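You operate a simulated robot arm through the tools that you are given. There is no shell and no other tool.

You are at the controls of a simulated robot arm. One attempt, no reset.

## Task
Set the controls near the lip before slide six. At the end: the station five bar selector is turned to 200; the station five seconds selector is turned to 24; the station five breaths selector is turned to 0; the station five program selector is turned to 1; whatever was shut is shut again. Leave all else as you found it, and nothing knocked over.
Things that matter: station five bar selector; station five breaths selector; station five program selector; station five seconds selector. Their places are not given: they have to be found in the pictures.

Only the result counts: the job must be done as asked and must still hold three seconds after the hand-in. Knocking over, shifting, dropping, spilling or breaking anything else fails it.

## Robot
A 7-joint arm with a three-finger gripper, fixed in place. Base frame: the origin is on the floor under the middle of its stand, x ahead of it, y to its left, z up; the work surface is at about z = 900. Units: mm, degrees, N and s.
It reaches about 1342 mm from its shoulder. Its first joint turns from -166.0 to 166.0 degrees. Payload 2.69 kg.
The TCP is the grasp point between the finger pads, 30 mm short of the fingertips. In the tool frame z runs along the fingers and y along their closing line. The gripper opens to 128 mm; its body begins 117 mm behind the TCP.
Orientation is that of the tool frame in the base frame, as a unit quaternion [w, x, y, z]. With the fingers straight down and closing along the base's y, the tool's x points along the base's -x, its y along +y and its z along -z.

## Interface
- The arm moves only by the tool nudge_tool. Its argument "series" is a list of rows, each a list of 7 numbers: the turn, a rotation vector about the tool's x, y, z in units of 8 degrees (1.0 is 8 degrees), then the shift along the tool's x, y, z in units of 30 mm (1.0 is 30 mm), then the gripper command, from -1 (shut) to 1 (fully open), values between in proportion. In form: [[rx, ry, rz, dx, dy, dz, hand], ...]. A call has 1 to 20 rows; each row shifts and turns the commanded pose from where the row before left it, along the tool's axes as they then stand. A call with a number of a shift or a turn outside -1 to 1 is refused whole. Each row takes 0.2 s and may step no farther than 50 mm and 8.6 degrees from the row before; otherwise, or with a gripper value out of range, the whole call is refused. Where a pose cannot be reached the arm comes as near as it can. A force on the tool above 40 N (or 10 N above the force at the start of the call, whichever is more), or a blocked arm, ends the call early, and 0.2 s more pass. The fingers move at their own pace (about 127 mm/s each) and stop on an object; they squeeze with about 25 N. The grip force told is the motor's: it shows also when the fingers shut on nothing. Time passes only in rows, and 0.2 s behind the last, so rows that do not move let the fingers close. The reply holds the time, the measured pose of the TCP, the force on the tool along the base axes, the opening and the grip force, in the units named above and with some noise, with the torque about the TCP (base axes, N m) and any sound that the robot's microphone picked up.
- Cameras (640 x 400 px; columns grow to the right, rows downward): "scene" is fixed at [50.6, -650.5, 2008]; the picture's right is [0.84, -0.54, 0.00], its down [-0.30, -0.46, -0.84] and it looks along [0.45, 0.70, -0.55] (base axes); focal length 374 px, centre (320, 200). "wrist" rides on the gripper at [58, 54, -131] in the tool frame; the picture's right is [-0.68, 0.74, 0.00], its down [-0.62, -0.57, -0.55] and it looks along [-0.40, -0.37, 0.84] (tool axes); focal length 234 px, centre (320, 200).
- capture(camera): a new picture of that camera. It takes no simulated time.
- slide_trunk(by): moves the trunk up (or, below 0, down) by that many mm; the arm rides with it, the base frame stays. It gives what a move gives, with no picture.
- probe_pixels(camera, pixels): there is no depth. For up to 12 entries [column, row, z] of the newest picture of that camera ("zoom" is the newest enlarged one), the place [x, y] in the base frame at which the ray of that pixel passes the height z, good to about 3 mm. It takes no simulated time.
- zoom(camera, box): a new picture of the part [left, top, right, bottom] of that camera's present view, enlarged. It takes no simulated time.
- hand_in(): hands the job in; it is judged then, once.

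Leave the gripper open and the arm clear of the work at the hand-in unless told otherwise.

The tools are called as a command line: name --pt "numbers of a row" for each row, then --argument value for the rest, lists and objects as JSON in quotes. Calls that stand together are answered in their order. nudge_tool: Moves the arm, as the interface text tells. Its arguments: {"type":"object","properties":{"series":{"type":"array","items":{"type":"array","items":{"type":"number"}}}},"required":["series"]} The other tools are called the same way: slide_trunk (by) moves the trunk up or down; capture (camera) takes a picture; probe_pixels (camera, pixels) gives the place at which the rays of pixels pass given heights; zoom (camera, box) takes an enlarged picture of a part of a camera's view; hand_in () hands the job in.

At the start:

```text
time_s: 0.0
eef_pos: [435.4, 208.8, 1457.4]
tool_rot: [0.0, 0.001, 1.0, 0.0]
ft_force: [0.0, 0.0, 0.7]
ft_torque: [0.01, 0.03, 0.03]
grip_width: 127.9
grasp_force: 0.0
trunk travel left (down, up): [-175.0, 175.0]
```

scene: 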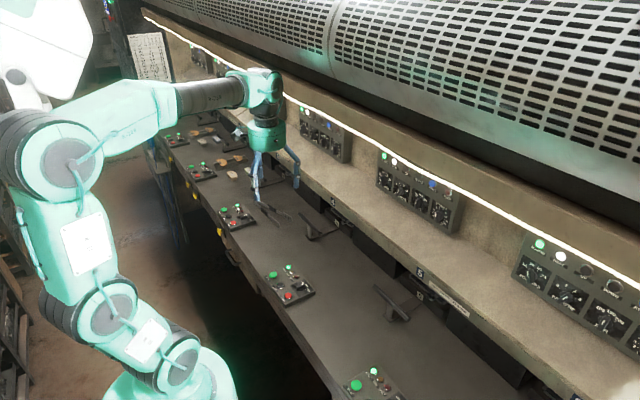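
wrist: 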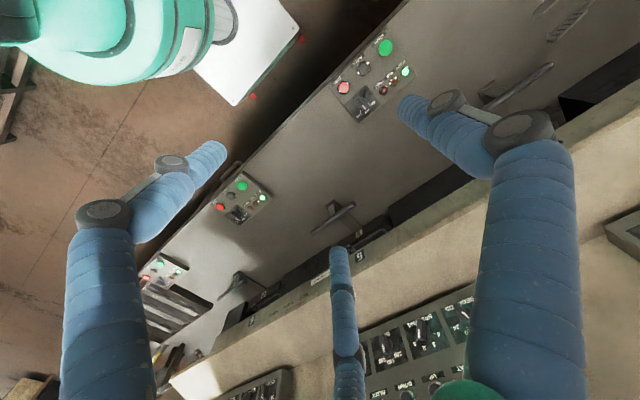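

I see a long console with several control boxes. First I'll take closer looks at the scene and wrist views to find the station numbers.

zoom --camera "scene" --box '[280, 80, 480, 205]'

zoom --camera "scene" --box '[480, 200, 640, 300]'

zoom --camera "scene" --box '[240, 190, 480, 340]'

zoom --camera "scene" --box '[140, 90, 340, 215]'

zoom --camera "wrist" --box '[320, 240, 520, 400]'

```text
3.20 times, centred on (380, 142) of scene
```

zoom: 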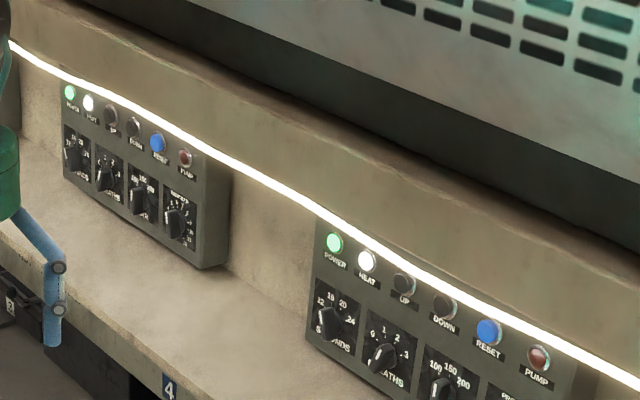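

```text
4.00 times, centred on (560, 250) of scene
```

zoom: 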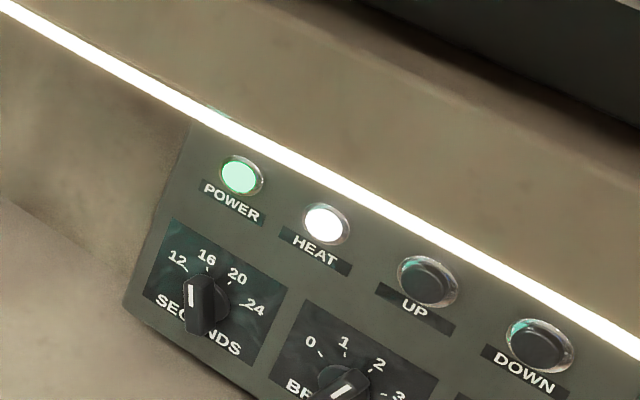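

```text
2.67 times, centred on (360, 265) of scene
```

zoom: 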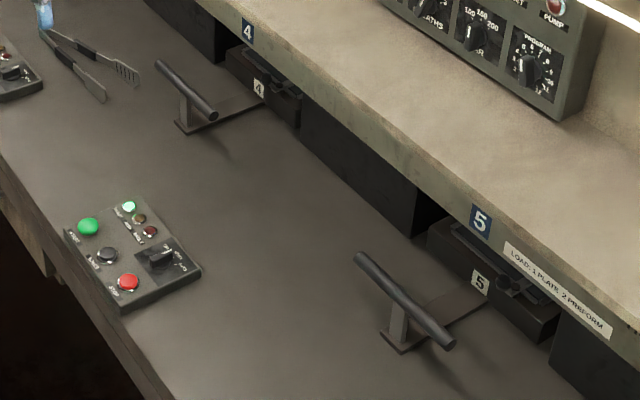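

```text
3.20 times, centred on (240, 152) of scene
```

zoom: 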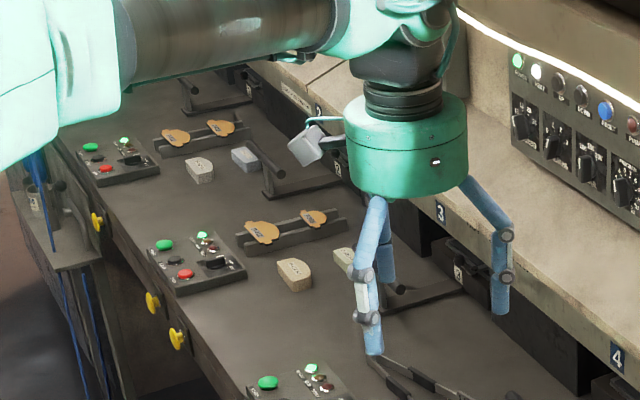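

```text
2.50 times, centred on (420, 320) of wrist
```

zoom: 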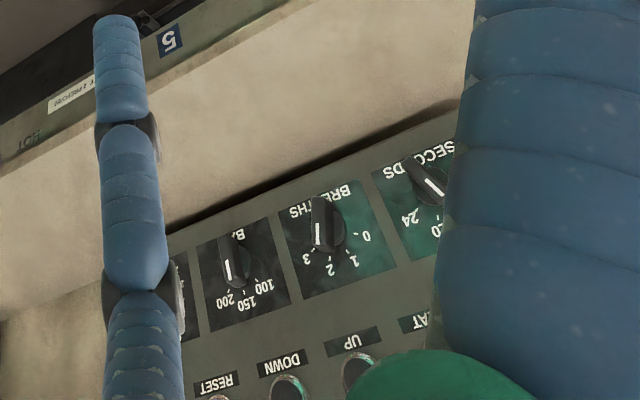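

I see wall boxes with SECONDS, BREATHS, BAR and PROGRAM selectors, and ledge plates "4" and "5" at about (333,200) and (420,273). I'll probe positions to work out which box belongs to which station.

probe_pixels --camera "scene" --pixels '[[333, 201, 900], [420, 273, 900], [333, 201, 1000], [420, 273, 1000], [287, 283, 900], [370, 385, 900], [237, 215, 900], [387, 194, 1100], [530, 268, 1100], [310, 128, 1100], [387, 194, 1000], [530, 268, 1000]]'

zoom --camera "scene" --box '[360, 130, 480, 240]'

zoom --camera "wrist" --box '[120, 160, 400, 335]'

zoom --camera "scene" --box '[400, 250, 640, 400]'

```text
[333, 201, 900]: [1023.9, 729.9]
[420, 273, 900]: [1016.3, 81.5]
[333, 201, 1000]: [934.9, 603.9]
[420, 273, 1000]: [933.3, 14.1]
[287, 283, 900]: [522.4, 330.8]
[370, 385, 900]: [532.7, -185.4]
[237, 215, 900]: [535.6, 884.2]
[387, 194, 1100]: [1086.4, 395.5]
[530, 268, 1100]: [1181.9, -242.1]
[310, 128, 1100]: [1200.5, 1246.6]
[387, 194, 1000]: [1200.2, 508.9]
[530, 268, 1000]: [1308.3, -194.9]
```

```text
3.64 times, centred on (420, 185) of scene
```

zoom: 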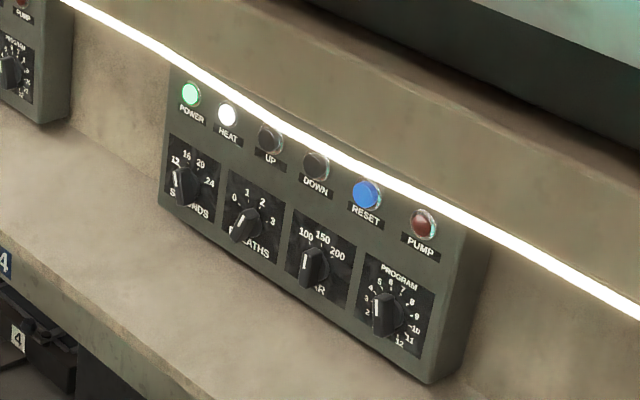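

```text
2.29 times, centred on (260, 248) of wrist
```

zoom: 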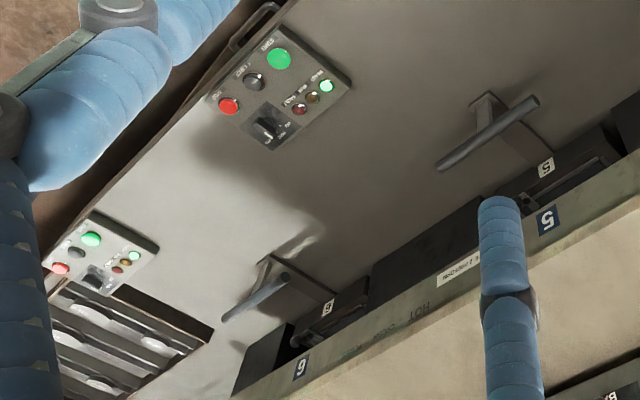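

```text
2.67 times, centred on (520, 325) of scene
```

zoom: 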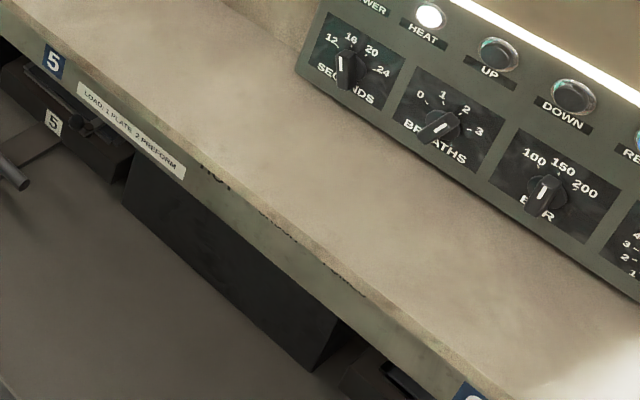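

Triangulating roughly from both cameras, the middle wall box (scene 375–460, 150–230) lies nearest plate "5". I'll probe matching features in both cameras to confirm the geometry of the box and the hood.

probe_pixels --camera "scene" --pixels '[[383.4, 180.8, 1300], [383.4, 180.8, 1350], [437, 215.7, 1300], [437, 215.7, 1350], [420, 272.5, 1050], [420, 272.5, 1000], [332.6, 201.6, 1050], [531, 274, 1300], [531, 274, 1350]]'

probe_pixels --camera "wrist" --pixels '[[462, 312, 1300], [462, 312, 1350], [359.3, 255.4, 1050], [359.3, 255.4, 1000], [251.7, 320, 1050], [425, 334, 1300], [425, 334, 1350]]'

zoom --camera "scene" --box '[360, 140, 480, 215]'

zoom --camera "wrist" --box '[340, 280, 484, 370]'

zoom --camera "scene" --box '[260, 60, 640, 300]'

```text
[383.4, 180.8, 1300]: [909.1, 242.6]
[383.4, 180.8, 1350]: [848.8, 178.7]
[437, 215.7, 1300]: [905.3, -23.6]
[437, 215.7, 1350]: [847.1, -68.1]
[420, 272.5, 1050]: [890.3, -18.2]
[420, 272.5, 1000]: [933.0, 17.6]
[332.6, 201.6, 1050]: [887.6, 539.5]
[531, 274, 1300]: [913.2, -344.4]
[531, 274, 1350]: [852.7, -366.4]
```

```text
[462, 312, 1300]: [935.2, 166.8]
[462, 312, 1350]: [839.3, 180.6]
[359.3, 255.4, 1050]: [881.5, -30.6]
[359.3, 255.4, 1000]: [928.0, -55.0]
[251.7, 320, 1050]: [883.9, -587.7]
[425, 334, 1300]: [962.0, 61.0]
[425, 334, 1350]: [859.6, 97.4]
```

```text
5.33 times, centred on (420, 178) of scene
```

zoom: 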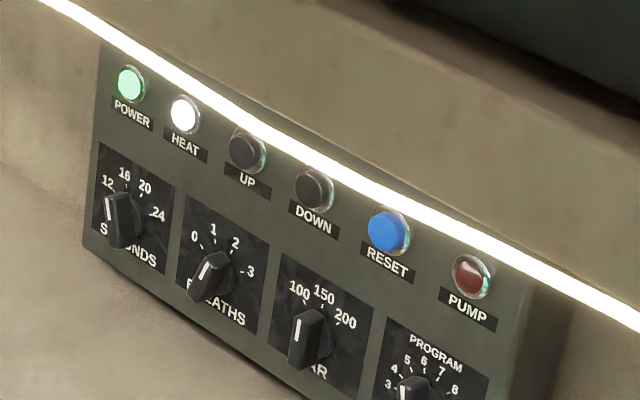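

```text
4.44 times, centred on (412, 325) of wrist
```

zoom: 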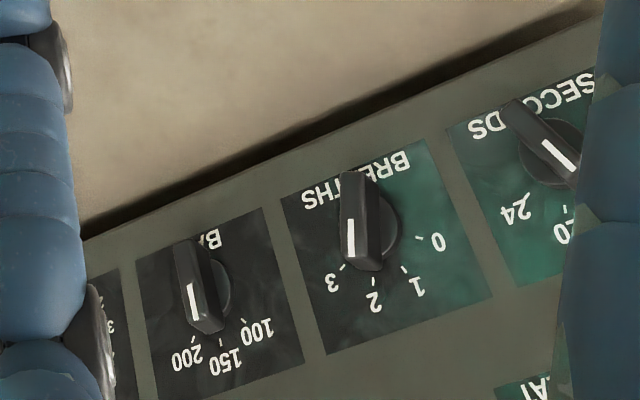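

```text
1.67 times, centred on (450, 180) of scene
```

zoom: 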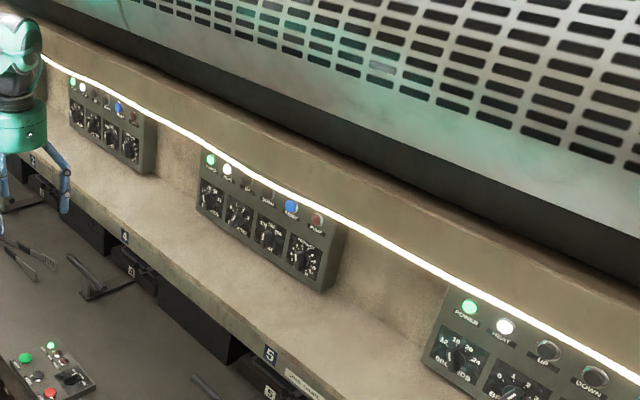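

Both rays for the SECONDS knob meet at about (845, 180, 1348), so the box face is vertical near x≈860, and box B is the one beside plate 5. Next I'll begin turning the tool from straight down toward pointing ahead (+x), moving slightly forward, in small steps.

nudge_tool --pt "0 -1 0 -0.5 0 0 1" --pt "0 -1 0 -0.495 0 0.07 1" --pt "0 -1 0 -0.48 0 0.138 1" --pt "0 -1 0 -0.457 0 0.203 1" --pt "0 -1 0 -0.424 0 0.265 1" --pt "0 -1 0 -0.383 0 0.321 1"

```text
time_s: 1.4
eef_pos: [524.6, 206.8, 1457.4]
tool_rot: [0.408, 0.0, 0.913, 0.0]
ft_force: [-0.2, -0.1, -0.7]
ft_torque: [0.0, 0.02, -0.01]
grip_width: 127.8
grasp_force: 0.1
trunk travel left (down, up): [-175.0, 175.0]
```

The tool has tilted 48° forward with no force on it. I'll look through both cameras before I continue.

capture --camera "wrist"

capture --camera "scene"

```text
taken
```

wrist: 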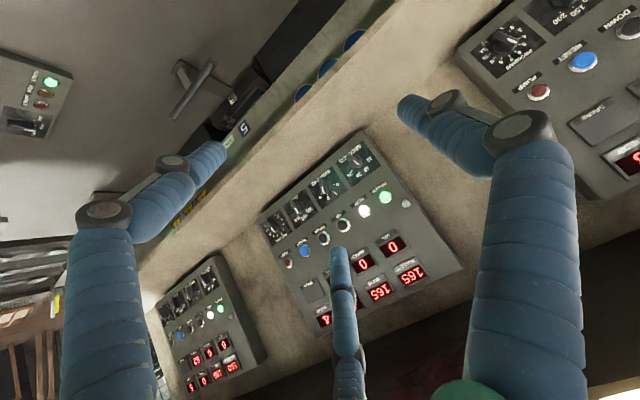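

```text
taken
```

scene: 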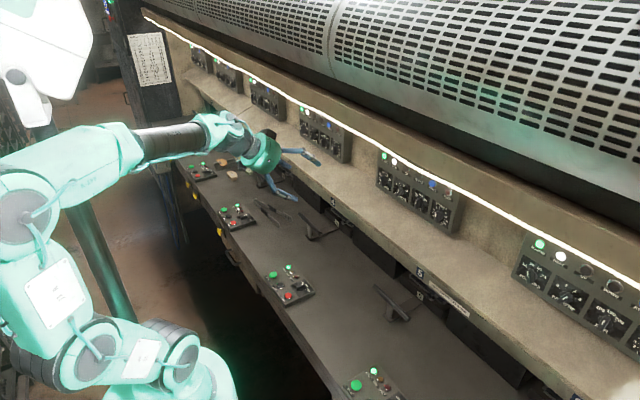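

The wrist view now shows full wall boxes with knobs and red displays that the hood edge hid from the scene camera. I'll zoom on the centre box and the hood edge.

zoom --camera "wrist" --box '[250, 110, 474, 250]'

zoom --camera "wrist" --box '[140, 60, 364, 200]'

zoom --camera "wrist" --box '[250, 200, 490, 350]'

```text
2.86 times, centred on (362, 180) of wrist
```

zoom: 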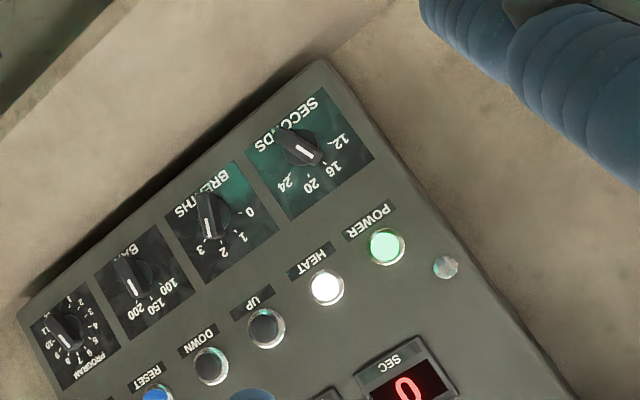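

```text
2.86 times, centred on (252, 130) of wrist
```

zoom: 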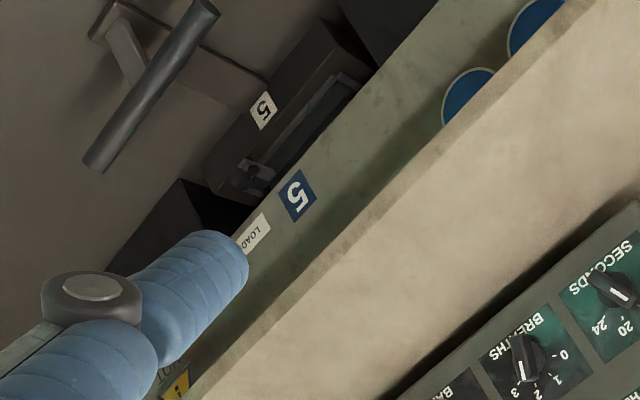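

```text
2.67 times, centred on (370, 275) of wrist
```

zoom: 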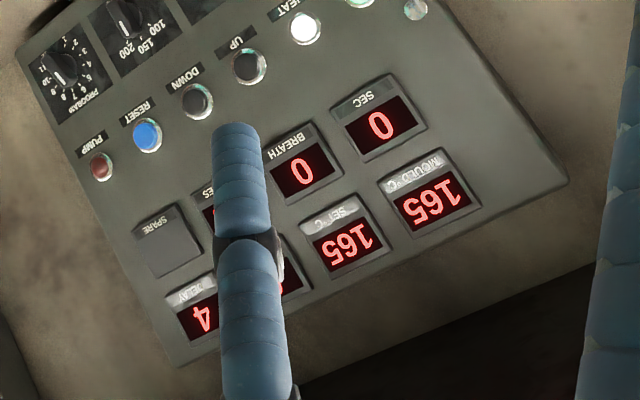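

Box B carries SECONDS, BREATHS, BAR and PROGRAM, directly above plate 5. I'll finish turning the tool to horizontal while moving slightly down and to −y, to about (585, 87, 1337).

nudge_tool --pt "0 -1 0 0.272 -0.667 0.694 1" --pt "0 -1 0 0.366 -0.667 0.649 1" --pt "0 -1 0 0.453 -0.667 0.592 1" --pt "0 -1 0 0.531 -0.667 0.523 1" --pt "0 -1 0 0.599 -0.667 0.444 1" --pt "0 -0.25 0 0.655 -0.667 0.356 1"

capture --camera "wrist"

capture --camera "scene"

```text
time_s: 2.8
eef_pos: [587.0, 88.3, 1336.9]
tool_rot: [0.708, 0.001, 0.706, 0.0]
ft_force: [0.6, -0.1, 0.4]
ft_torque: [-0.02, 0.03, -0.02]
grip_width: 127.7
grasp_force: 0.1
trunk travel left (down, up): [-175.0, 175.0]
```

```text
taken
```

wrist: 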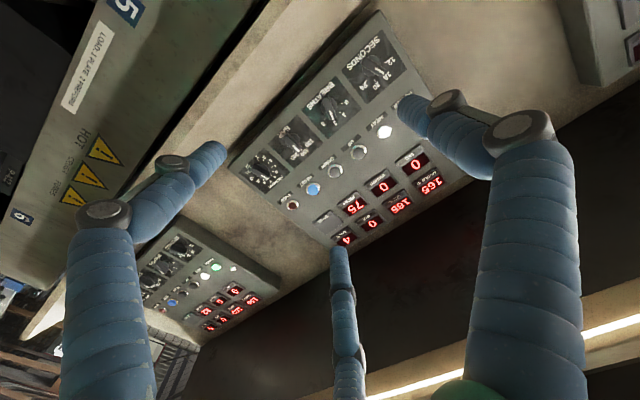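

```text
taken
```

scene: 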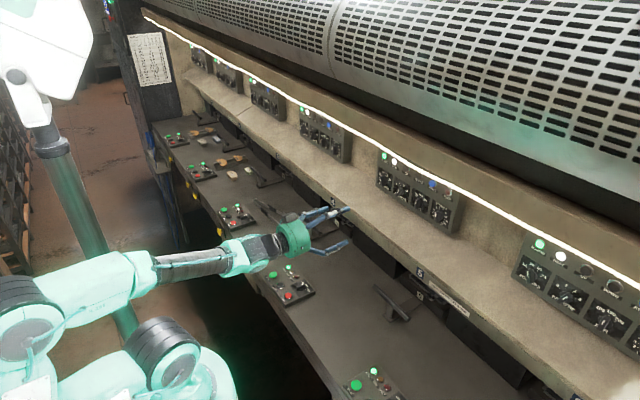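

The tool is now horizontal. I'll zoom on the box in the wrist view to read the knobs and get pixel positions.

zoom --camera "wrist" --box '[228, 0, 468, 150]'

zoom --camera "wrist" --box '[228, 110, 468, 260]'

```text
2.67 times, centred on (348, 75) of wrist
```

zoom: 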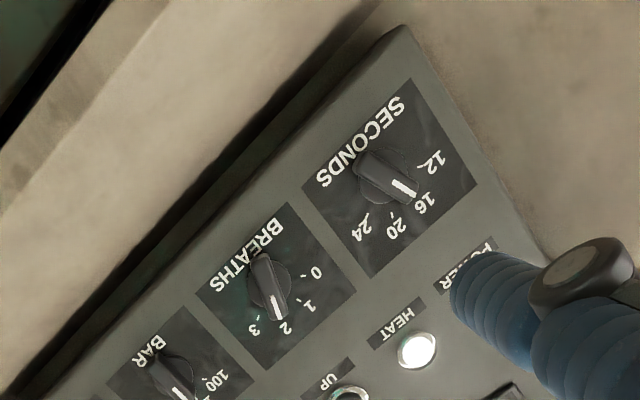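

```text
2.67 times, centred on (348, 185) of wrist
```

zoom: 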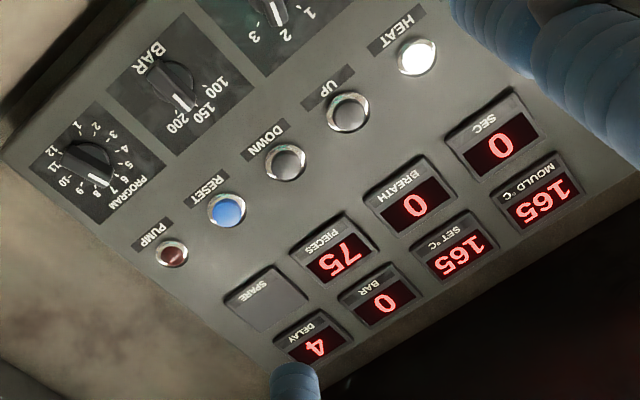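

Head-on now: SECONDS points at 16, BREATHS at 2, BAR at 150, PROGRAM around 8. I'll triangulate the lamps and knobs using matching pixels in scene and wrist.

probe_pixels --camera "wrist" --pixels '[[384.4, 131.2, 1350], [384.4, 131.2, 1400], [384.4, 131.2, 1450], [313.5, 188.8, 1350], [313.5, 188.8, 1400], [313.5, 188.8, 1450], [292.5, 204.9, 1350], [292.5, 204.9, 1400], [292.5, 204.9, 1450], [372.4, 65.6, 1300], [372.4, 65.6, 1350], [372.4, 65.6, 1400]]'

probe_pixels --camera "scene" --pixels '[[394.9, 161.2, 1350], [394.9, 161.2, 1400], [394.9, 161.2, 1450], [432.9, 183.1, 1350], [432.9, 183.1, 1400], [432.9, 183.1, 1450], [448.7, 191.6, 1350], [448.7, 191.6, 1400], [448.7, 191.6, 1450]]'

```text
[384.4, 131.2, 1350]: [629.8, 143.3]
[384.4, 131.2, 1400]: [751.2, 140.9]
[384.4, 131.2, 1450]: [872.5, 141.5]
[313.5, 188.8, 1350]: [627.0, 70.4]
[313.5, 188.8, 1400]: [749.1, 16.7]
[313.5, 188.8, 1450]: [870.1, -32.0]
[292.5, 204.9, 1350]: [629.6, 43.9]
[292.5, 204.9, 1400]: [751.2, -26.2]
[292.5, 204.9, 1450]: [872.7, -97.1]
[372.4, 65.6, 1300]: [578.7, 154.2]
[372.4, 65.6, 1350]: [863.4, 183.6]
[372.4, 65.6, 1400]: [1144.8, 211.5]
```

```text
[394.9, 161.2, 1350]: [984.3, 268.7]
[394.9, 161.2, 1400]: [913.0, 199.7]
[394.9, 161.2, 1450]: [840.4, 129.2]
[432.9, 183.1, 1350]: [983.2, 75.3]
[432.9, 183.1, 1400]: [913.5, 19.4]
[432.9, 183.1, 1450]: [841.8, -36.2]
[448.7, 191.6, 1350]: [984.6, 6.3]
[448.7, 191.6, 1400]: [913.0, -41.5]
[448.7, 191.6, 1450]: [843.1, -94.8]
```

Triangulated: knob row at z≈1348, y≈181/98/16/−67, knob tops near x≈851; lamp row at z≈1442; hood edge roughly x≈580, z≈1637. I'll move to a more head-on wrist view at about (690, 3, 1406).

nudge_tool --pt "0 0 0 -0.46 -0.567 0.687 1" --pt "0 0 0 -0.46 -0.567 0.687 1" --pt "0 0 0 -0.46 -0.567 0.687 1" --pt "0 0 0 -0.46 -0.567 0.687 1" --pt "0 0 0 -0.46 -0.567 0.687 1" --pt "0 0 0 0 0 0 1"

capture --camera "wrist"

zoom --camera "wrist" --box '[180, 0, 480, 188]'

```text
time_s: 4.2
eef_pos: [685.5, 28.6, 1408.9]
tool_rot: [0.706, 0.005, 0.708, -0.005]
ft_force: [0.0, -0.4, -0.3]
ft_torque: [0.03, -0.07, -0.01]
grip_width: 128.1
grasp_force: 0.1
out of reach, approached as far as the arm can: row 4, 5
trunk travel left (down, up): [-175.0, 175.0]
```

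```text
taken
```

wrist: 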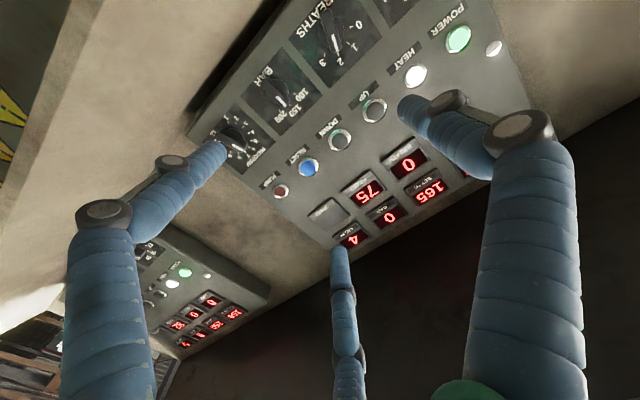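

```text
2.13 times, centred on (330, 94) of wrist
```

zoom: 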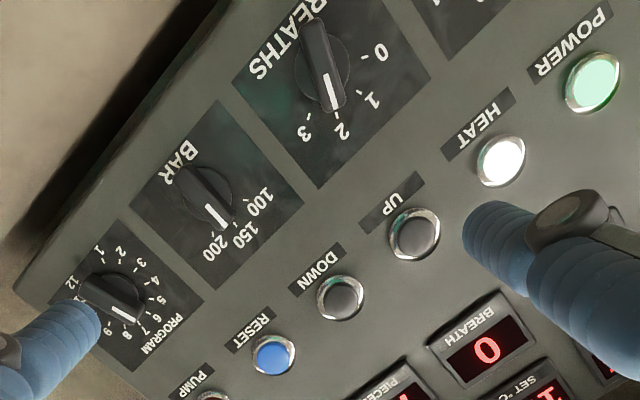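

The arm reported rows 4–5 partly out of reach. I'll look at the scene to see the arm's configuration.

capture --camera "scene"

```text
taken
```

scene: 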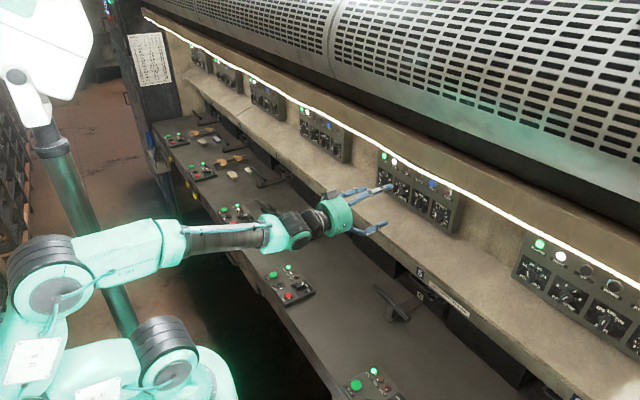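

The forearm comes in from the +y side. I'll test which roll about the tool axis frees up the reach: three rows of +8° roll.

nudge_tool --pt "0 0 1 0 0 0 1" --pt "0 0 1 0 0 0 1" --pt "0 0 1 0 0 0 1"

```text
time_s: 5.0
eef_pos: [671.1, 54.7, 1433.0]
tool_rot: [0.689, 0.152, 0.694, 0.141]
ft_force: [0.1, 0.9, -0.6]
ft_torque: [0.0, 0.0, 0.02]
grip_width: 128.1
grasp_force: 0.1
out of reach, approached as far as the arm can: row 1, 2, 3
trunk travel left (down, up): [-175.0, 175.0]
```

Positive roll drove the arm farther off, so it goes against a limit. I'll roll the other way.

nudge_tool --pt "0 0 -1 0 0 0 1" --pt "0 0 -1 0 0 0 1" --pt "0 0 -1 0 0 0 1" --pt "0 0 -1 0 0 0 1" --pt "0 0 -1 0 0 0 1" --pt "0 0 0 0 0 0 1"

```text
time_s: 6.4
eef_pos: [671.8, 51.8, 1433.0]
tool_rot: [0.7, -0.099, 0.7, -0.098]
ft_force: [0.3, 0.5, -0.1]
ft_torque: [-0.02, 0.01, 0.0]
grip_width: 127.9
grasp_force: 0.0
trunk travel left (down, up): [-175.0, 175.0]
```

Negative roll is accepted without trouble. Now I'll move toward −y and down to see if the space opens up.

nudge_tool --pt "0 0 0 0.42 -0.457 0.222 1" --pt "0 0 0 0.42 -0.457 0.222 1" --pt "0 0 0 0.42 -0.457 0.222 1" --pt "0 0 0 0 0 0 1"

```text
time_s: 7.4
eef_pos: [688.8, 27.0, 1414.4]
tool_rot: [0.698, -0.093, 0.702, -0.103]
ft_force: [0.5, -0.7, 0.0]
ft_torque: [0.0, -0.03, -0.01]
grip_width: 128.2
grasp_force: 0.0
out of reach, approached as far as the arm can: row 2, 3
trunk travel left (down, up): [-175.0, 175.0]
```

Still limited near y≈27. I'll try dropping to knob height (z≈1345) first and see whether the limit eases there.

nudge_tool --pt "0 0 0 0.748 0.215 0.1 1" --pt "0 0 0 0.748 0.215 0.1 1" --pt "0 0 0 0.748 0.215 0.1 1" --pt "0 0 0 0 0 0 1"

nudge_tool --pt "0 0 0 0.14 -0.48 0 1" --pt "0 0 0 0.14 -0.48 0 1" --pt "0 0 0 0.14 -0.48 0 1" --pt "0 0 0 0 0 0 1"

```text
time_s: 8.4
eef_pos: [694.9, 48.0, 1347.7]
tool_rot: [0.699, -0.095, 0.701, -0.101]
ft_force: [0.5, -0.2, -0.3]
ft_torque: [0.04, -0.05, -0.02]
grip_width: 128.1
grasp_force: 0.1
out of reach, approached as far as the arm can: row 1, 2, 3
trunk travel left (down, up): [-175.0, 175.0]
```

```text
time_s: 9.4
eef_pos: [686.0, 40.6, 1359.0]
tool_rot: [0.699, -0.094, 0.702, -0.102]
ft_force: [0.1, -0.3, 0.1]
ft_torque: [0.02, -0.01, 0.0]
grip_width: 127.9
grasp_force: 0.1
out of reach, approached as far as the arm can: row 1, 2, 3
trunk travel left (down, up): [-175.0, 175.0]
```

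The y limit gets worse as the tool gets lower, so the arm sits too high for this pose (wrist joint at its limit). Lowering the trunk should give room. I'll back off a little and up, then slide the trunk down.

nudge_tool --pt "0 0 0 -0.84 0.106 -0.333 1" --pt "0 0 0 -0.84 0.106 -0.333 1" --pt "0 0 0 -0.84 0.106 -0.333 1" --pt "0 0 0 0 0 0 1"

slide_trunk --by -100

```text
time_s: 10.4
eef_pos: [656.9, 71.9, 1427.4]
tool_rot: [0.7, -0.098, 0.7, -0.099]
ft_force: [0.1, -0.3, -0.1]
ft_torque: [0.01, 0.01, 0.0]
grip_width: 127.7
grasp_force: 0.0
trunk travel left (down, up): [-175.0, 175.0]
```

```text
time_s: 11.7
eef_pos: [657.1, 73.2, 1327.7]
tool_rot: [0.7, -0.098, 0.7, -0.099]
ft_force: [-0.5, 0.1, -0.7]
ft_torque: [-0.03, 0.01, 0.01]
grip_width: 128.0
grasp_force: 0.1
trunk travel left (down, up): [-75.0, 275.0]
```

That worked. I'll raise the tool 70 mm and lower the trunk the remaining 75 mm.

nudge_tool --pt "0 0 0 -0.748 -0.215 0 1" --pt "0 0 0 -0.748 -0.215 0 1" --pt "0 0 0 -0.748 -0.215 0 1" --pt "0 0 0 0 0 0 1"

slide_trunk --by -75

```text
time_s: 12.7
eef_pos: [656.3, 74.3, 1398.2]
tool_rot: [0.7, -0.099, 0.7, -0.099]
ft_force: [0.5, 0.5, 0.0]
ft_torque: [-0.01, 0.0, 0.01]
grip_width: 128.1
grasp_force: 0.0
trunk travel left (down, up): [-75.0, 275.0]
```

```text
time_s: 13.8
eef_pos: [657.5, 73.5, 1324.0]
tool_rot: [0.7, -0.098, 0.7, -0.099]
ft_force: [0.2, 0.3, 0.3]
ft_torque: [-0.02, 0.02, -0.02]
grip_width: 127.6
grasp_force: 0.0
trunk travel left (down, up): [0.0, 350.0]
```

Trunk is fully down. Now I'll try moving across to y≈−67 at z≈1350, where the PROGRAM knob is, staying well short of the box.

nudge_tool --pt "0 0 0 0.091 -0.945 0.22 1" --pt "0 0 0 0.091 -0.945 0.22 1" --pt "0 0 0 0.091 -0.945 0.22 1" --pt "0 0 0 0.091 -0.945 0.22 1" --pt "0 0 0 0.091 -0.945 0.22 1" --pt "0 0 0 0 0 0 1"

capture --camera "scene"

capture --camera "wrist"

```text
time_s: 15.2
eef_pos: [646.0, -4.4, 1350.5]
tool_rot: [0.698, -0.091, 0.703, -0.106]
ft_force: [1.0, 0.2, -0.1]
ft_torque: [-0.02, -0.04, 0.01]
grip_width: 127.7
grasp_force: 0.0
out of reach, approached as far as the arm can: row 3, 4, 5
trunk travel left (down, up): [0.0, 350.0]
```

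```text
taken
```

scene: 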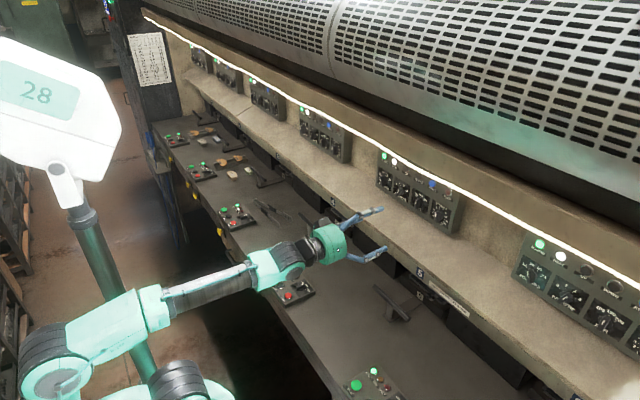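

```text
taken
```

wrist: 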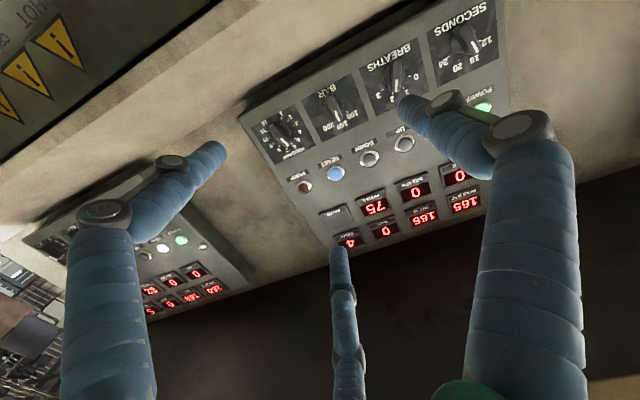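

The limit has moved to y≈−4. I'll test whether it's a pitch limit: tilt the tool nose down 16° and try moving to −y again.

nudge_tool --pt "-0.276 0.961 0 0 0 0 1" --pt "-0.276 0.961 0 0 0 0 1" --pt "0 0 0 0.14 -0.48 0 1" --pt "0 0 0 0.14 -0.48 0 1" --pt "0 0 0 0.14 -0.48 0 1" --pt "0 0 0 0.14 -0.48 0 1" --pt "0 0 0 0 0 0 1"

```text
time_s: 16.9
eef_pos: [647.4, -64.7, 1350.3]
tool_rot: [0.596, -0.111, 0.791, -0.084]
ft_force: [0.6, -0.9, -1.0]
ft_torque: [0.03, -0.06, 0.04]
grip_width: 127.8
grasp_force: 0.1
trunk travel left (down, up): [0.0, 350.0]
```

Confirmed: tilting down frees the motion, so it's the wrist-bend joint limit. Now I'll see how far I can level it again here by 8° at a time.

nudge_tool --pt "0.276 -0.961 0 0 0 0 1" --pt "0 0 0 0 0 0 1"

nudge_tool --pt "0.276 -0.961 0 0 0 0 1" --pt "0 0 0 0 0 0 1"

```text
time_s: 17.4
eef_pos: [651.2, -64.7, 1344.0]
tool_rot: [0.647, -0.104, 0.75, -0.091]
ft_force: [2.3, -1.7, -3.1]
ft_torque: [0.02, -0.29, 0.06]
grip_width: 127.7
grasp_force: 0.0
trunk travel left (down, up): [0.0, 350.0]
```

```text
time_s: 18.1
eef_pos: [646.6, -64.4, 1349.2]
tool_rot: [0.7, -0.099, 0.701, -0.099]
ft_force: [-0.4, -0.1, -0.2]
ft_torque: [-0.01, -0.07, -0.02]
grip_width: 127.9
grasp_force: 0.1
trunk travel left (down, up): [0.0, 350.0]
```

Now the tool is level at (647, −64, 1349) with no reach complaint. I'll look at both views from here.

capture --camera "wrist"

capture --camera "scene"

```text
taken
```

wrist: 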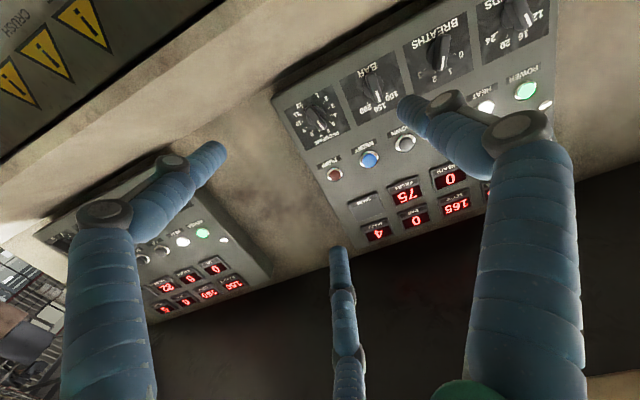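

```text
taken
```

scene: 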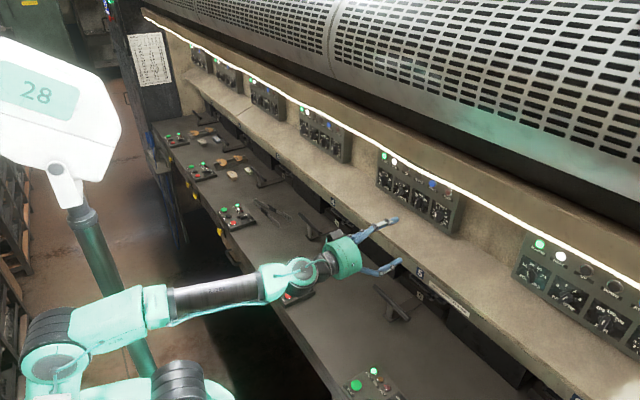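

I'll zoom on the box here and probe a few features, to combine with a second view after moving so I can find the face's tilt and the knob axes precisely.

zoom --camera "wrist" --box '[270, 60, 430, 160]'

zoom --camera "wrist" --box '[320, 150, 480, 250]'

zoom --camera "wrist" --box '[400, 0, 560, 100]'

```text
4.00 times, centred on (350, 110) of wrist
```

zoom: 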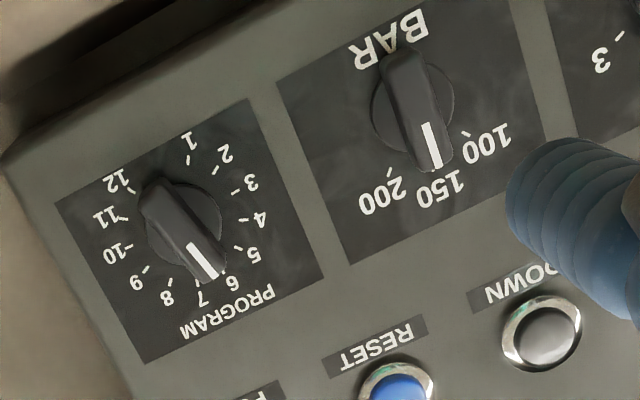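

```text
4.00 times, centred on (400, 200) of wrist
```

zoom: 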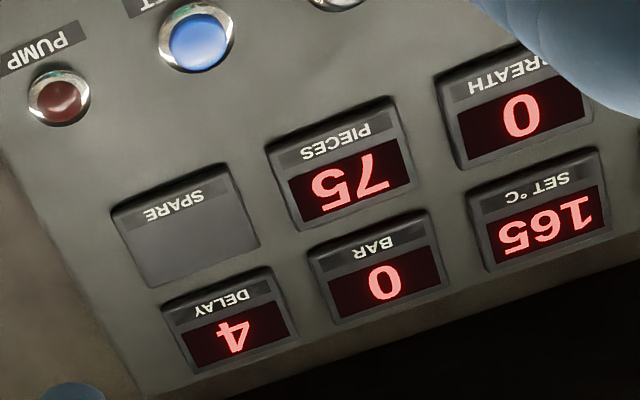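

```text
4.00 times, centred on (480, 50) of wrist
```

zoom: 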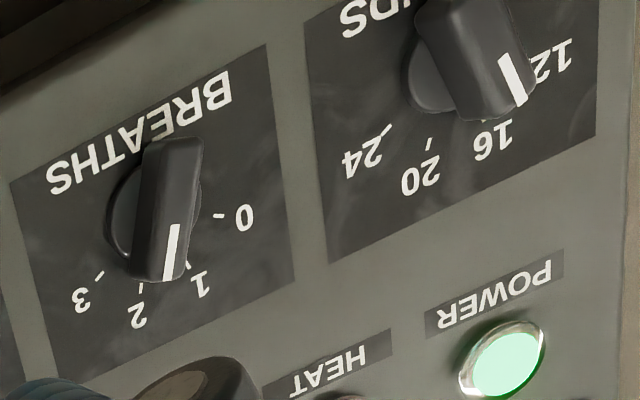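

PROGRAM seems to point near 6–7; I need a head-on view to be sure. I'll move the wrist camera in front of the PROGRAM knob: TCP to about (690, −100, 1419).

nudge_tool --pt "0 0 0 -0.638 -0.599 0.478 1" --pt "0 0 0 -0.638 -0.599 0.478 1" --pt "0 0 0 -0.638 -0.599 0.478 1" --pt "0 0 0 0 0 0 1"

capture --camera "wrist"

zoom --camera "wrist" --box '[240, 0, 480, 150]'

```text
time_s: 19.1
eef_pos: [689.9, -100.5, 1419.7]
tool_rot: [0.7, -0.098, 0.7, -0.099]
ft_force: [0.9, -1.0, -0.6]
ft_torque: [0.0, -0.08, 0.0]
grip_width: 128.2
grasp_force: 0.0
trunk travel left (down, up): [0.0, 350.0]
```

```text
taken
```

wrist: 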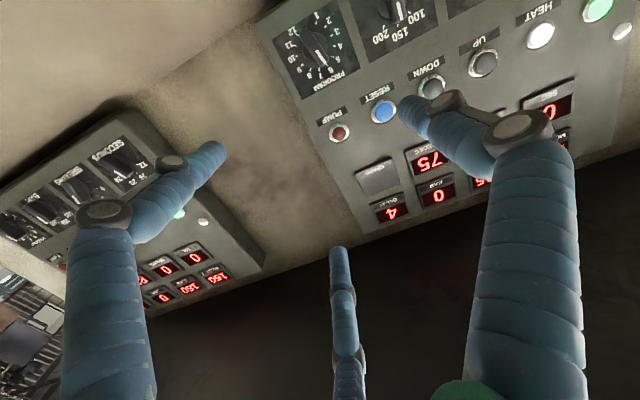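

```text
2.67 times, centred on (360, 75) of wrist
```

zoom: 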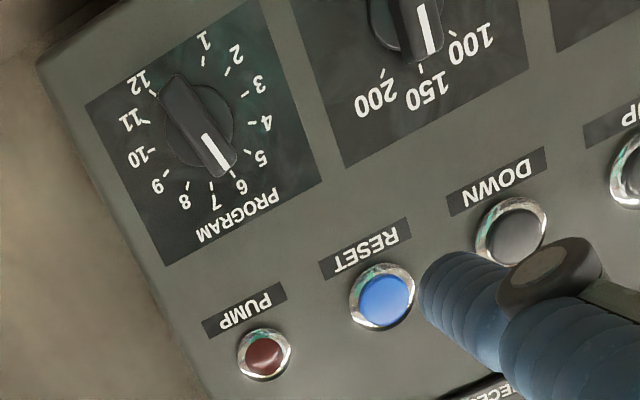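

Head-on now: PROGRAM clearly points at 6, BAR at 150. I'll zoom in on the displays in this view to determine the face's tilt.

zoom --camera "wrist" --box '[320, 110, 480, 210]'

probe_pixels --camera "wrist" --pixels '[[339, 132.4, 1442], [383.6, 111.4, 1442], [339, 132.4, 1430], [383.6, 111.4, 1430], [314.3, 48, 1340], [314.3, 48, 1350]]'

```text
4.00 times, centred on (400, 160) of wrist
```

zoom: 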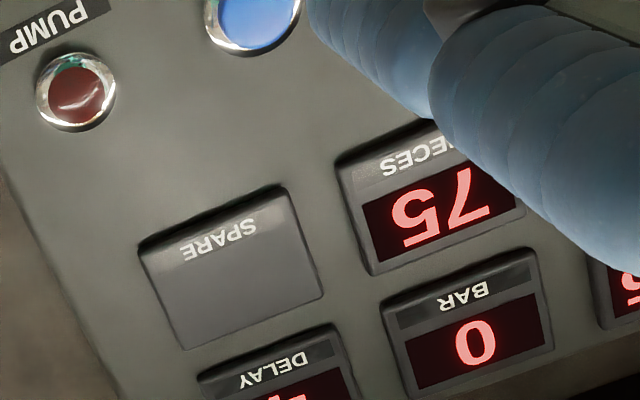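

```text
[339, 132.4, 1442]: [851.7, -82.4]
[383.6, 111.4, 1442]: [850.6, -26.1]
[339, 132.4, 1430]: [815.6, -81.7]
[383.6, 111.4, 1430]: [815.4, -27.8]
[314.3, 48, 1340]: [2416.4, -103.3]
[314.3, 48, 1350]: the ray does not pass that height
```

PUMP and RESET agree with the earlier values. Now I'll probe the PROGRAM plate corners and SPARE panel corners for exact ray slopes, to measure the face tilt.

probe_pixels --camera "wrist" --pixels '[[271.9, 39.4, 1310], [271.9, 39.4, 1330], [333.75, 0, 1310], [333.75, 0, 1330], [360.75, 68.25, 1370], [360.75, 68.25, 1390], [301.9, 99.4, 1370], [301.9, 99.4, 1390], [366.25, 196.75, 1500], [366.25, 196.75, 1530], [400.75, 183.25, 1500], [400.75, 183.25, 1530]]'

```text
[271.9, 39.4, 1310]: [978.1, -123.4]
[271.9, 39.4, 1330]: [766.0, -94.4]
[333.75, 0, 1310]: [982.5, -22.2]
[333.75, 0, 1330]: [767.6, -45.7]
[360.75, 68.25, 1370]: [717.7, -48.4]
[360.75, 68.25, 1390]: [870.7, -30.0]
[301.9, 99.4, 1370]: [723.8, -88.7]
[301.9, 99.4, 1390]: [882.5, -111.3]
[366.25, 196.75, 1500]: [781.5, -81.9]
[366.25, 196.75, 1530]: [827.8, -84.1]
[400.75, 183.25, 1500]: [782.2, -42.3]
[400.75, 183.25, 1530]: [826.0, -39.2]
```

I'll move down to the PROGRAM approach line, TCP to about (720, −69, 1347), for a second view of the same corners.

nudge_tool --pt "0 0 0 0.68 0.56 0.333 1" --pt "0 0 0 0.68 0.56 0.333 1" --pt "0 0 0 0.68 0.56 0.333 1" --pt "0 0 0 0 0 0 1"

capture --camera "wrist"

zoom --camera "wrist" --box '[240, 60, 400, 160]'

zoom --camera "wrist" --box '[300, 160, 460, 260]'

```text
time_s: 20.1
eef_pos: [718.3, -69.2, 1346.2]
tool_rot: [0.7, -0.098, 0.701, -0.097]
ft_force: [-0.1, 0.5, 0.4]
ft_torque: [0.02, 0.0, -0.01]
grip_width: 128.1
grasp_force: 0.1
trunk travel left (down, up): [0.0, 350.0]
```

```text
taken
```

wrist: 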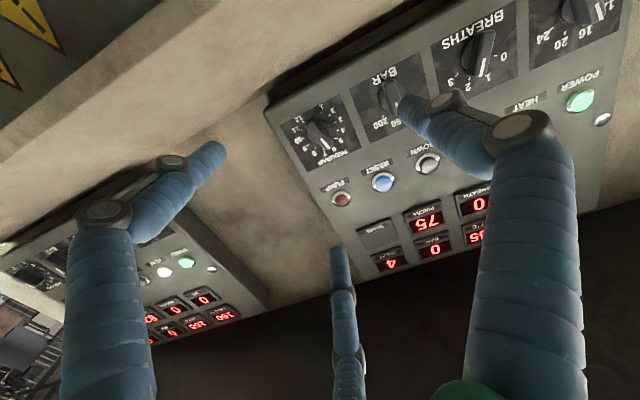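

```text
4.00 times, centred on (320, 110) of wrist
```

zoom: 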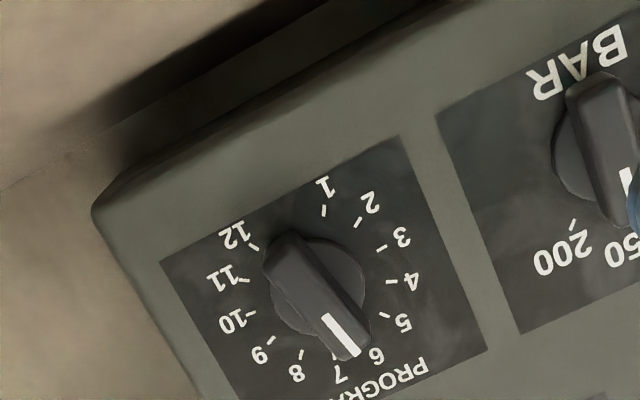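

```text
4.00 times, centred on (380, 210) of wrist
```

zoom: 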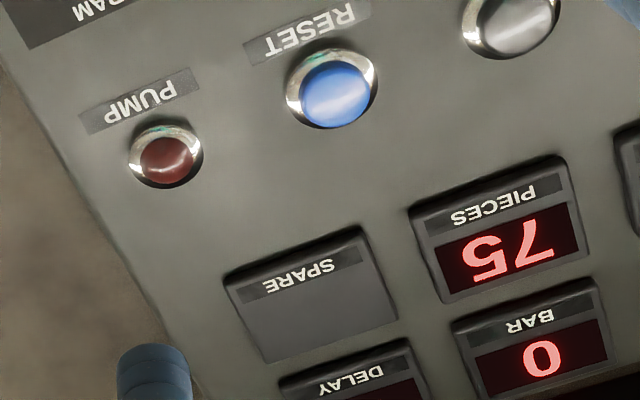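

Same corners located in this view: plate (280,125.5), (340,93.8), (361.8,147.5), (306.3,172.5); SPARE (366.3,250.8), (399.5,240). I'll probe these.

probe_pixels --camera "wrist" --pixels '[[280, 125.5, 1310], [280, 125.5, 1330], [340, 93.75, 1310], [340, 93.75, 1330], [361.75, 147.5, 1370], [361.75, 147.5, 1390], [306.25, 172.5, 1370], [306.25, 172.5, 1390], [366.25, 250.75, 1500], [366.25, 250.75, 1530], [399.5, 240, 1500], [399.5, 240, 1530]]'

```text
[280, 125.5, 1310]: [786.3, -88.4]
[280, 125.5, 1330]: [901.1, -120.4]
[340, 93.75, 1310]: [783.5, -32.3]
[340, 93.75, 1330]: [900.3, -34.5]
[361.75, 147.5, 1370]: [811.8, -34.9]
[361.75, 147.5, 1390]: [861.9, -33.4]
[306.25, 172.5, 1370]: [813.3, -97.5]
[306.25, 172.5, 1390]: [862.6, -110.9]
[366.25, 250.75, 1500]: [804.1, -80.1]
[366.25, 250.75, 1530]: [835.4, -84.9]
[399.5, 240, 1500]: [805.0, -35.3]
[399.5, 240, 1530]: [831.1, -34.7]
```

Triangulation puts the face plane vertical at x≈855, with the PROGRAM axis at y≈−70.5, z≈1348 and the pointer close to straight up. Turning to 1 needs about 145° counter-clockwise (negative roll). I'll test here, in free space, whether the arm can roll that far.

nudge_tool --pt "0 0 -1 0 0 0 1" --pt "0 0 -1 0 0 0 1" --pt "0 0 -1 0 0 0 1" --pt "0 0 -1 0 0 0 1" --pt "0 0 -1 0 0 0 1" --pt "0 0 -1 0 0 0 1" --pt "0 0 -1 0 0 0 1" --pt "0 0 -1 0 0 0 1" --pt "0 0 0 0 0 0 1"

```text
time_s: 22.1
eef_pos: [719.9, -68.4, 1347.5]
tool_rot: [0.541, -0.455, 0.541, -0.455]
ft_force: [-0.7, -0.2, -0.1]
ft_torque: [0.0, 0.01, -0.01]
grip_width: 127.9
grasp_force: 0.0
trunk travel left (down, up): [0.0, 350.0]
```

Roll is at −80° with no complaint. I'll continue to about −160°.

nudge_tool --pt "0 0 -1 0 0 0 1" --pt "0 0 -1 0 0 0 1" --pt "0 0 -1 0 0 0 1" --pt "0 0 -1 0 0 0 1" --pt "0 0 -1 0 0 0 1" --pt "0 0 -1 0 0 0 1" --pt "0 0 -1 0 0 0 1" --pt "0 0 -1 0 0 0 1" --pt "0 0 -1 0 0 0 1" --pt "0 0 -1 0 0 0 1" --pt "0 0 0 0 0 0 1"

capture --camera "wrist"

```text
time_s: 24.4
eef_pos: [719.0, -68.7, 1346.7]
tool_rot: [-0.122, 0.696, -0.123, 0.696]
ft_force: [-0.1, 0.5, -0.8]
ft_torque: [0.0, 0.02, 0.01]
grip_width: 128.2
grasp_force: 0.0
trunk travel left (down, up): [0.0, 350.0]
```

```text
taken
```

wrist: 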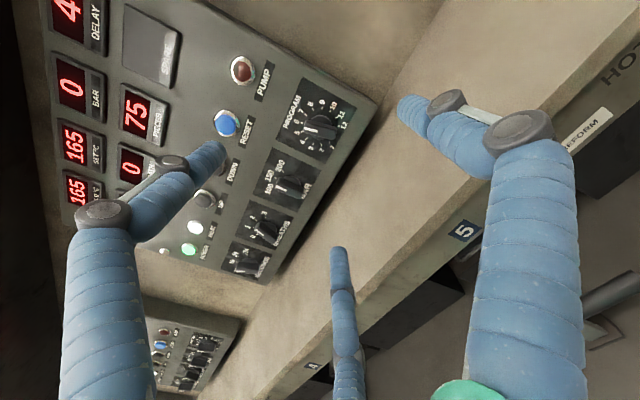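

The full roll range down to −160° works. The three fingers appear to be spaced 120° apart, so a bar knob can be gripped at any 60° multiple. Now I'll close to about 58 mm in free space to see how the fingertips sit.

nudge_tool --pt "0 0 0 0 0 0 -0.094" --pt "0 0 0 0 0 0 -0.094" --pt "0 0 0 0 0 0 -0.094" --pt "0 0 0 0 0 0 -0.094"

capture --camera "wrist"

nudge_tool --pt "0 0 0 0 0 0 -0.8" --pt "0 0 0 0 0 0 -0.8" --pt "0 0 0 0 0 0 -0.8" --pt "0 0 0 0 0 0 -0.8"

capture --camera "wrist"

```text
time_s: 25.4
eef_pos: [718.2, -68.9, 1348.0]
tool_rot: [-0.122, 0.696, -0.122, 0.697]
ft_force: [0.6, 0.3, 0.1]
ft_torque: [0.01, -0.01, -0.01]
grip_width: 58.0
grasp_force: 0.0
trunk travel left (down, up): [0.0, 350.0]
```

```text
taken
```

wrist: 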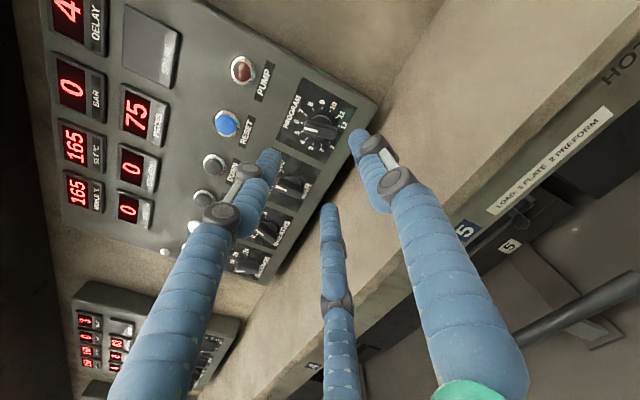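

```text
time_s: 26.4
eef_pos: [719.9, -68.1, 1347.3]
tool_rot: [-0.124, 0.696, -0.123, 0.696]
ft_force: [0.2, -0.7, 0.9]
ft_torque: [0.0, 0.02, 0.05]
grip_width: 12.9
grasp_force: 0.0
trunk travel left (down, up): [0.0, 350.0]
```

```text
taken
```

wrist: 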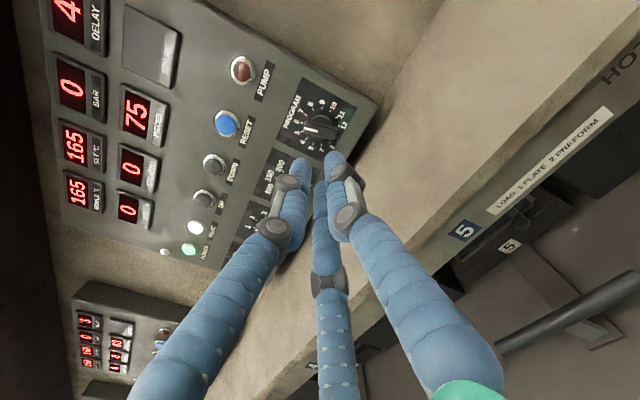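

The fingertips stay 30 mm ahead of the TCP as they close. I'll zoom on the PROGRAM knob from this new angle to measure its pointer and the other knobs.

zoom --camera "wrist" --box '[256, 70, 384, 150]'

nudge_tool --pt "0 0 0 0 0 0 -0.094" --pt "0 0 0 0 0 0 -0.094" --pt "0 0 0 0 0 0 -0.094"

zoom --camera "wrist" --box '[200, 130, 360, 290]'

```text
5.00 times, centred on (320, 110) of wrist
```

zoom: 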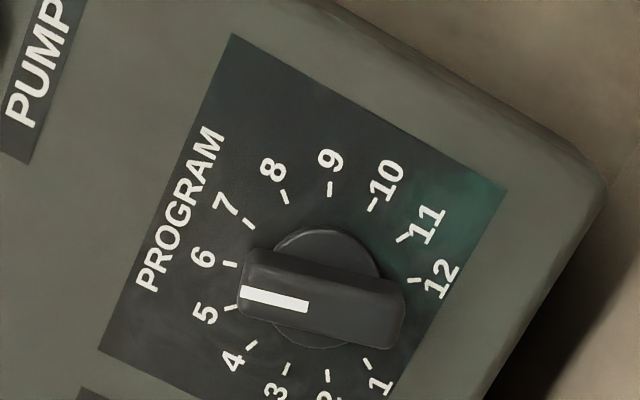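

```text
time_s: 27.2
eef_pos: [718.9, -67.7, 1346.9]
tool_rot: [-0.123, 0.696, -0.124, 0.696]
ft_force: [0.0, 0.4, -0.5]
ft_torque: [0.01, 0.05, 0.02]
grip_width: 58.1
grasp_force: 0.0
trunk travel left (down, up): [0.0, 350.0]
```

```text
2.50 times, centred on (280, 210) of wrist
```

zoom: 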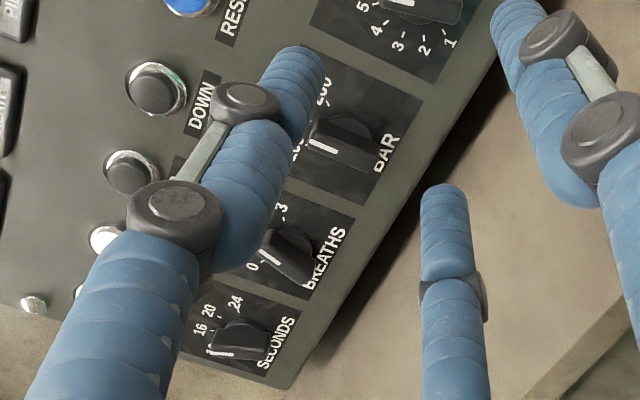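

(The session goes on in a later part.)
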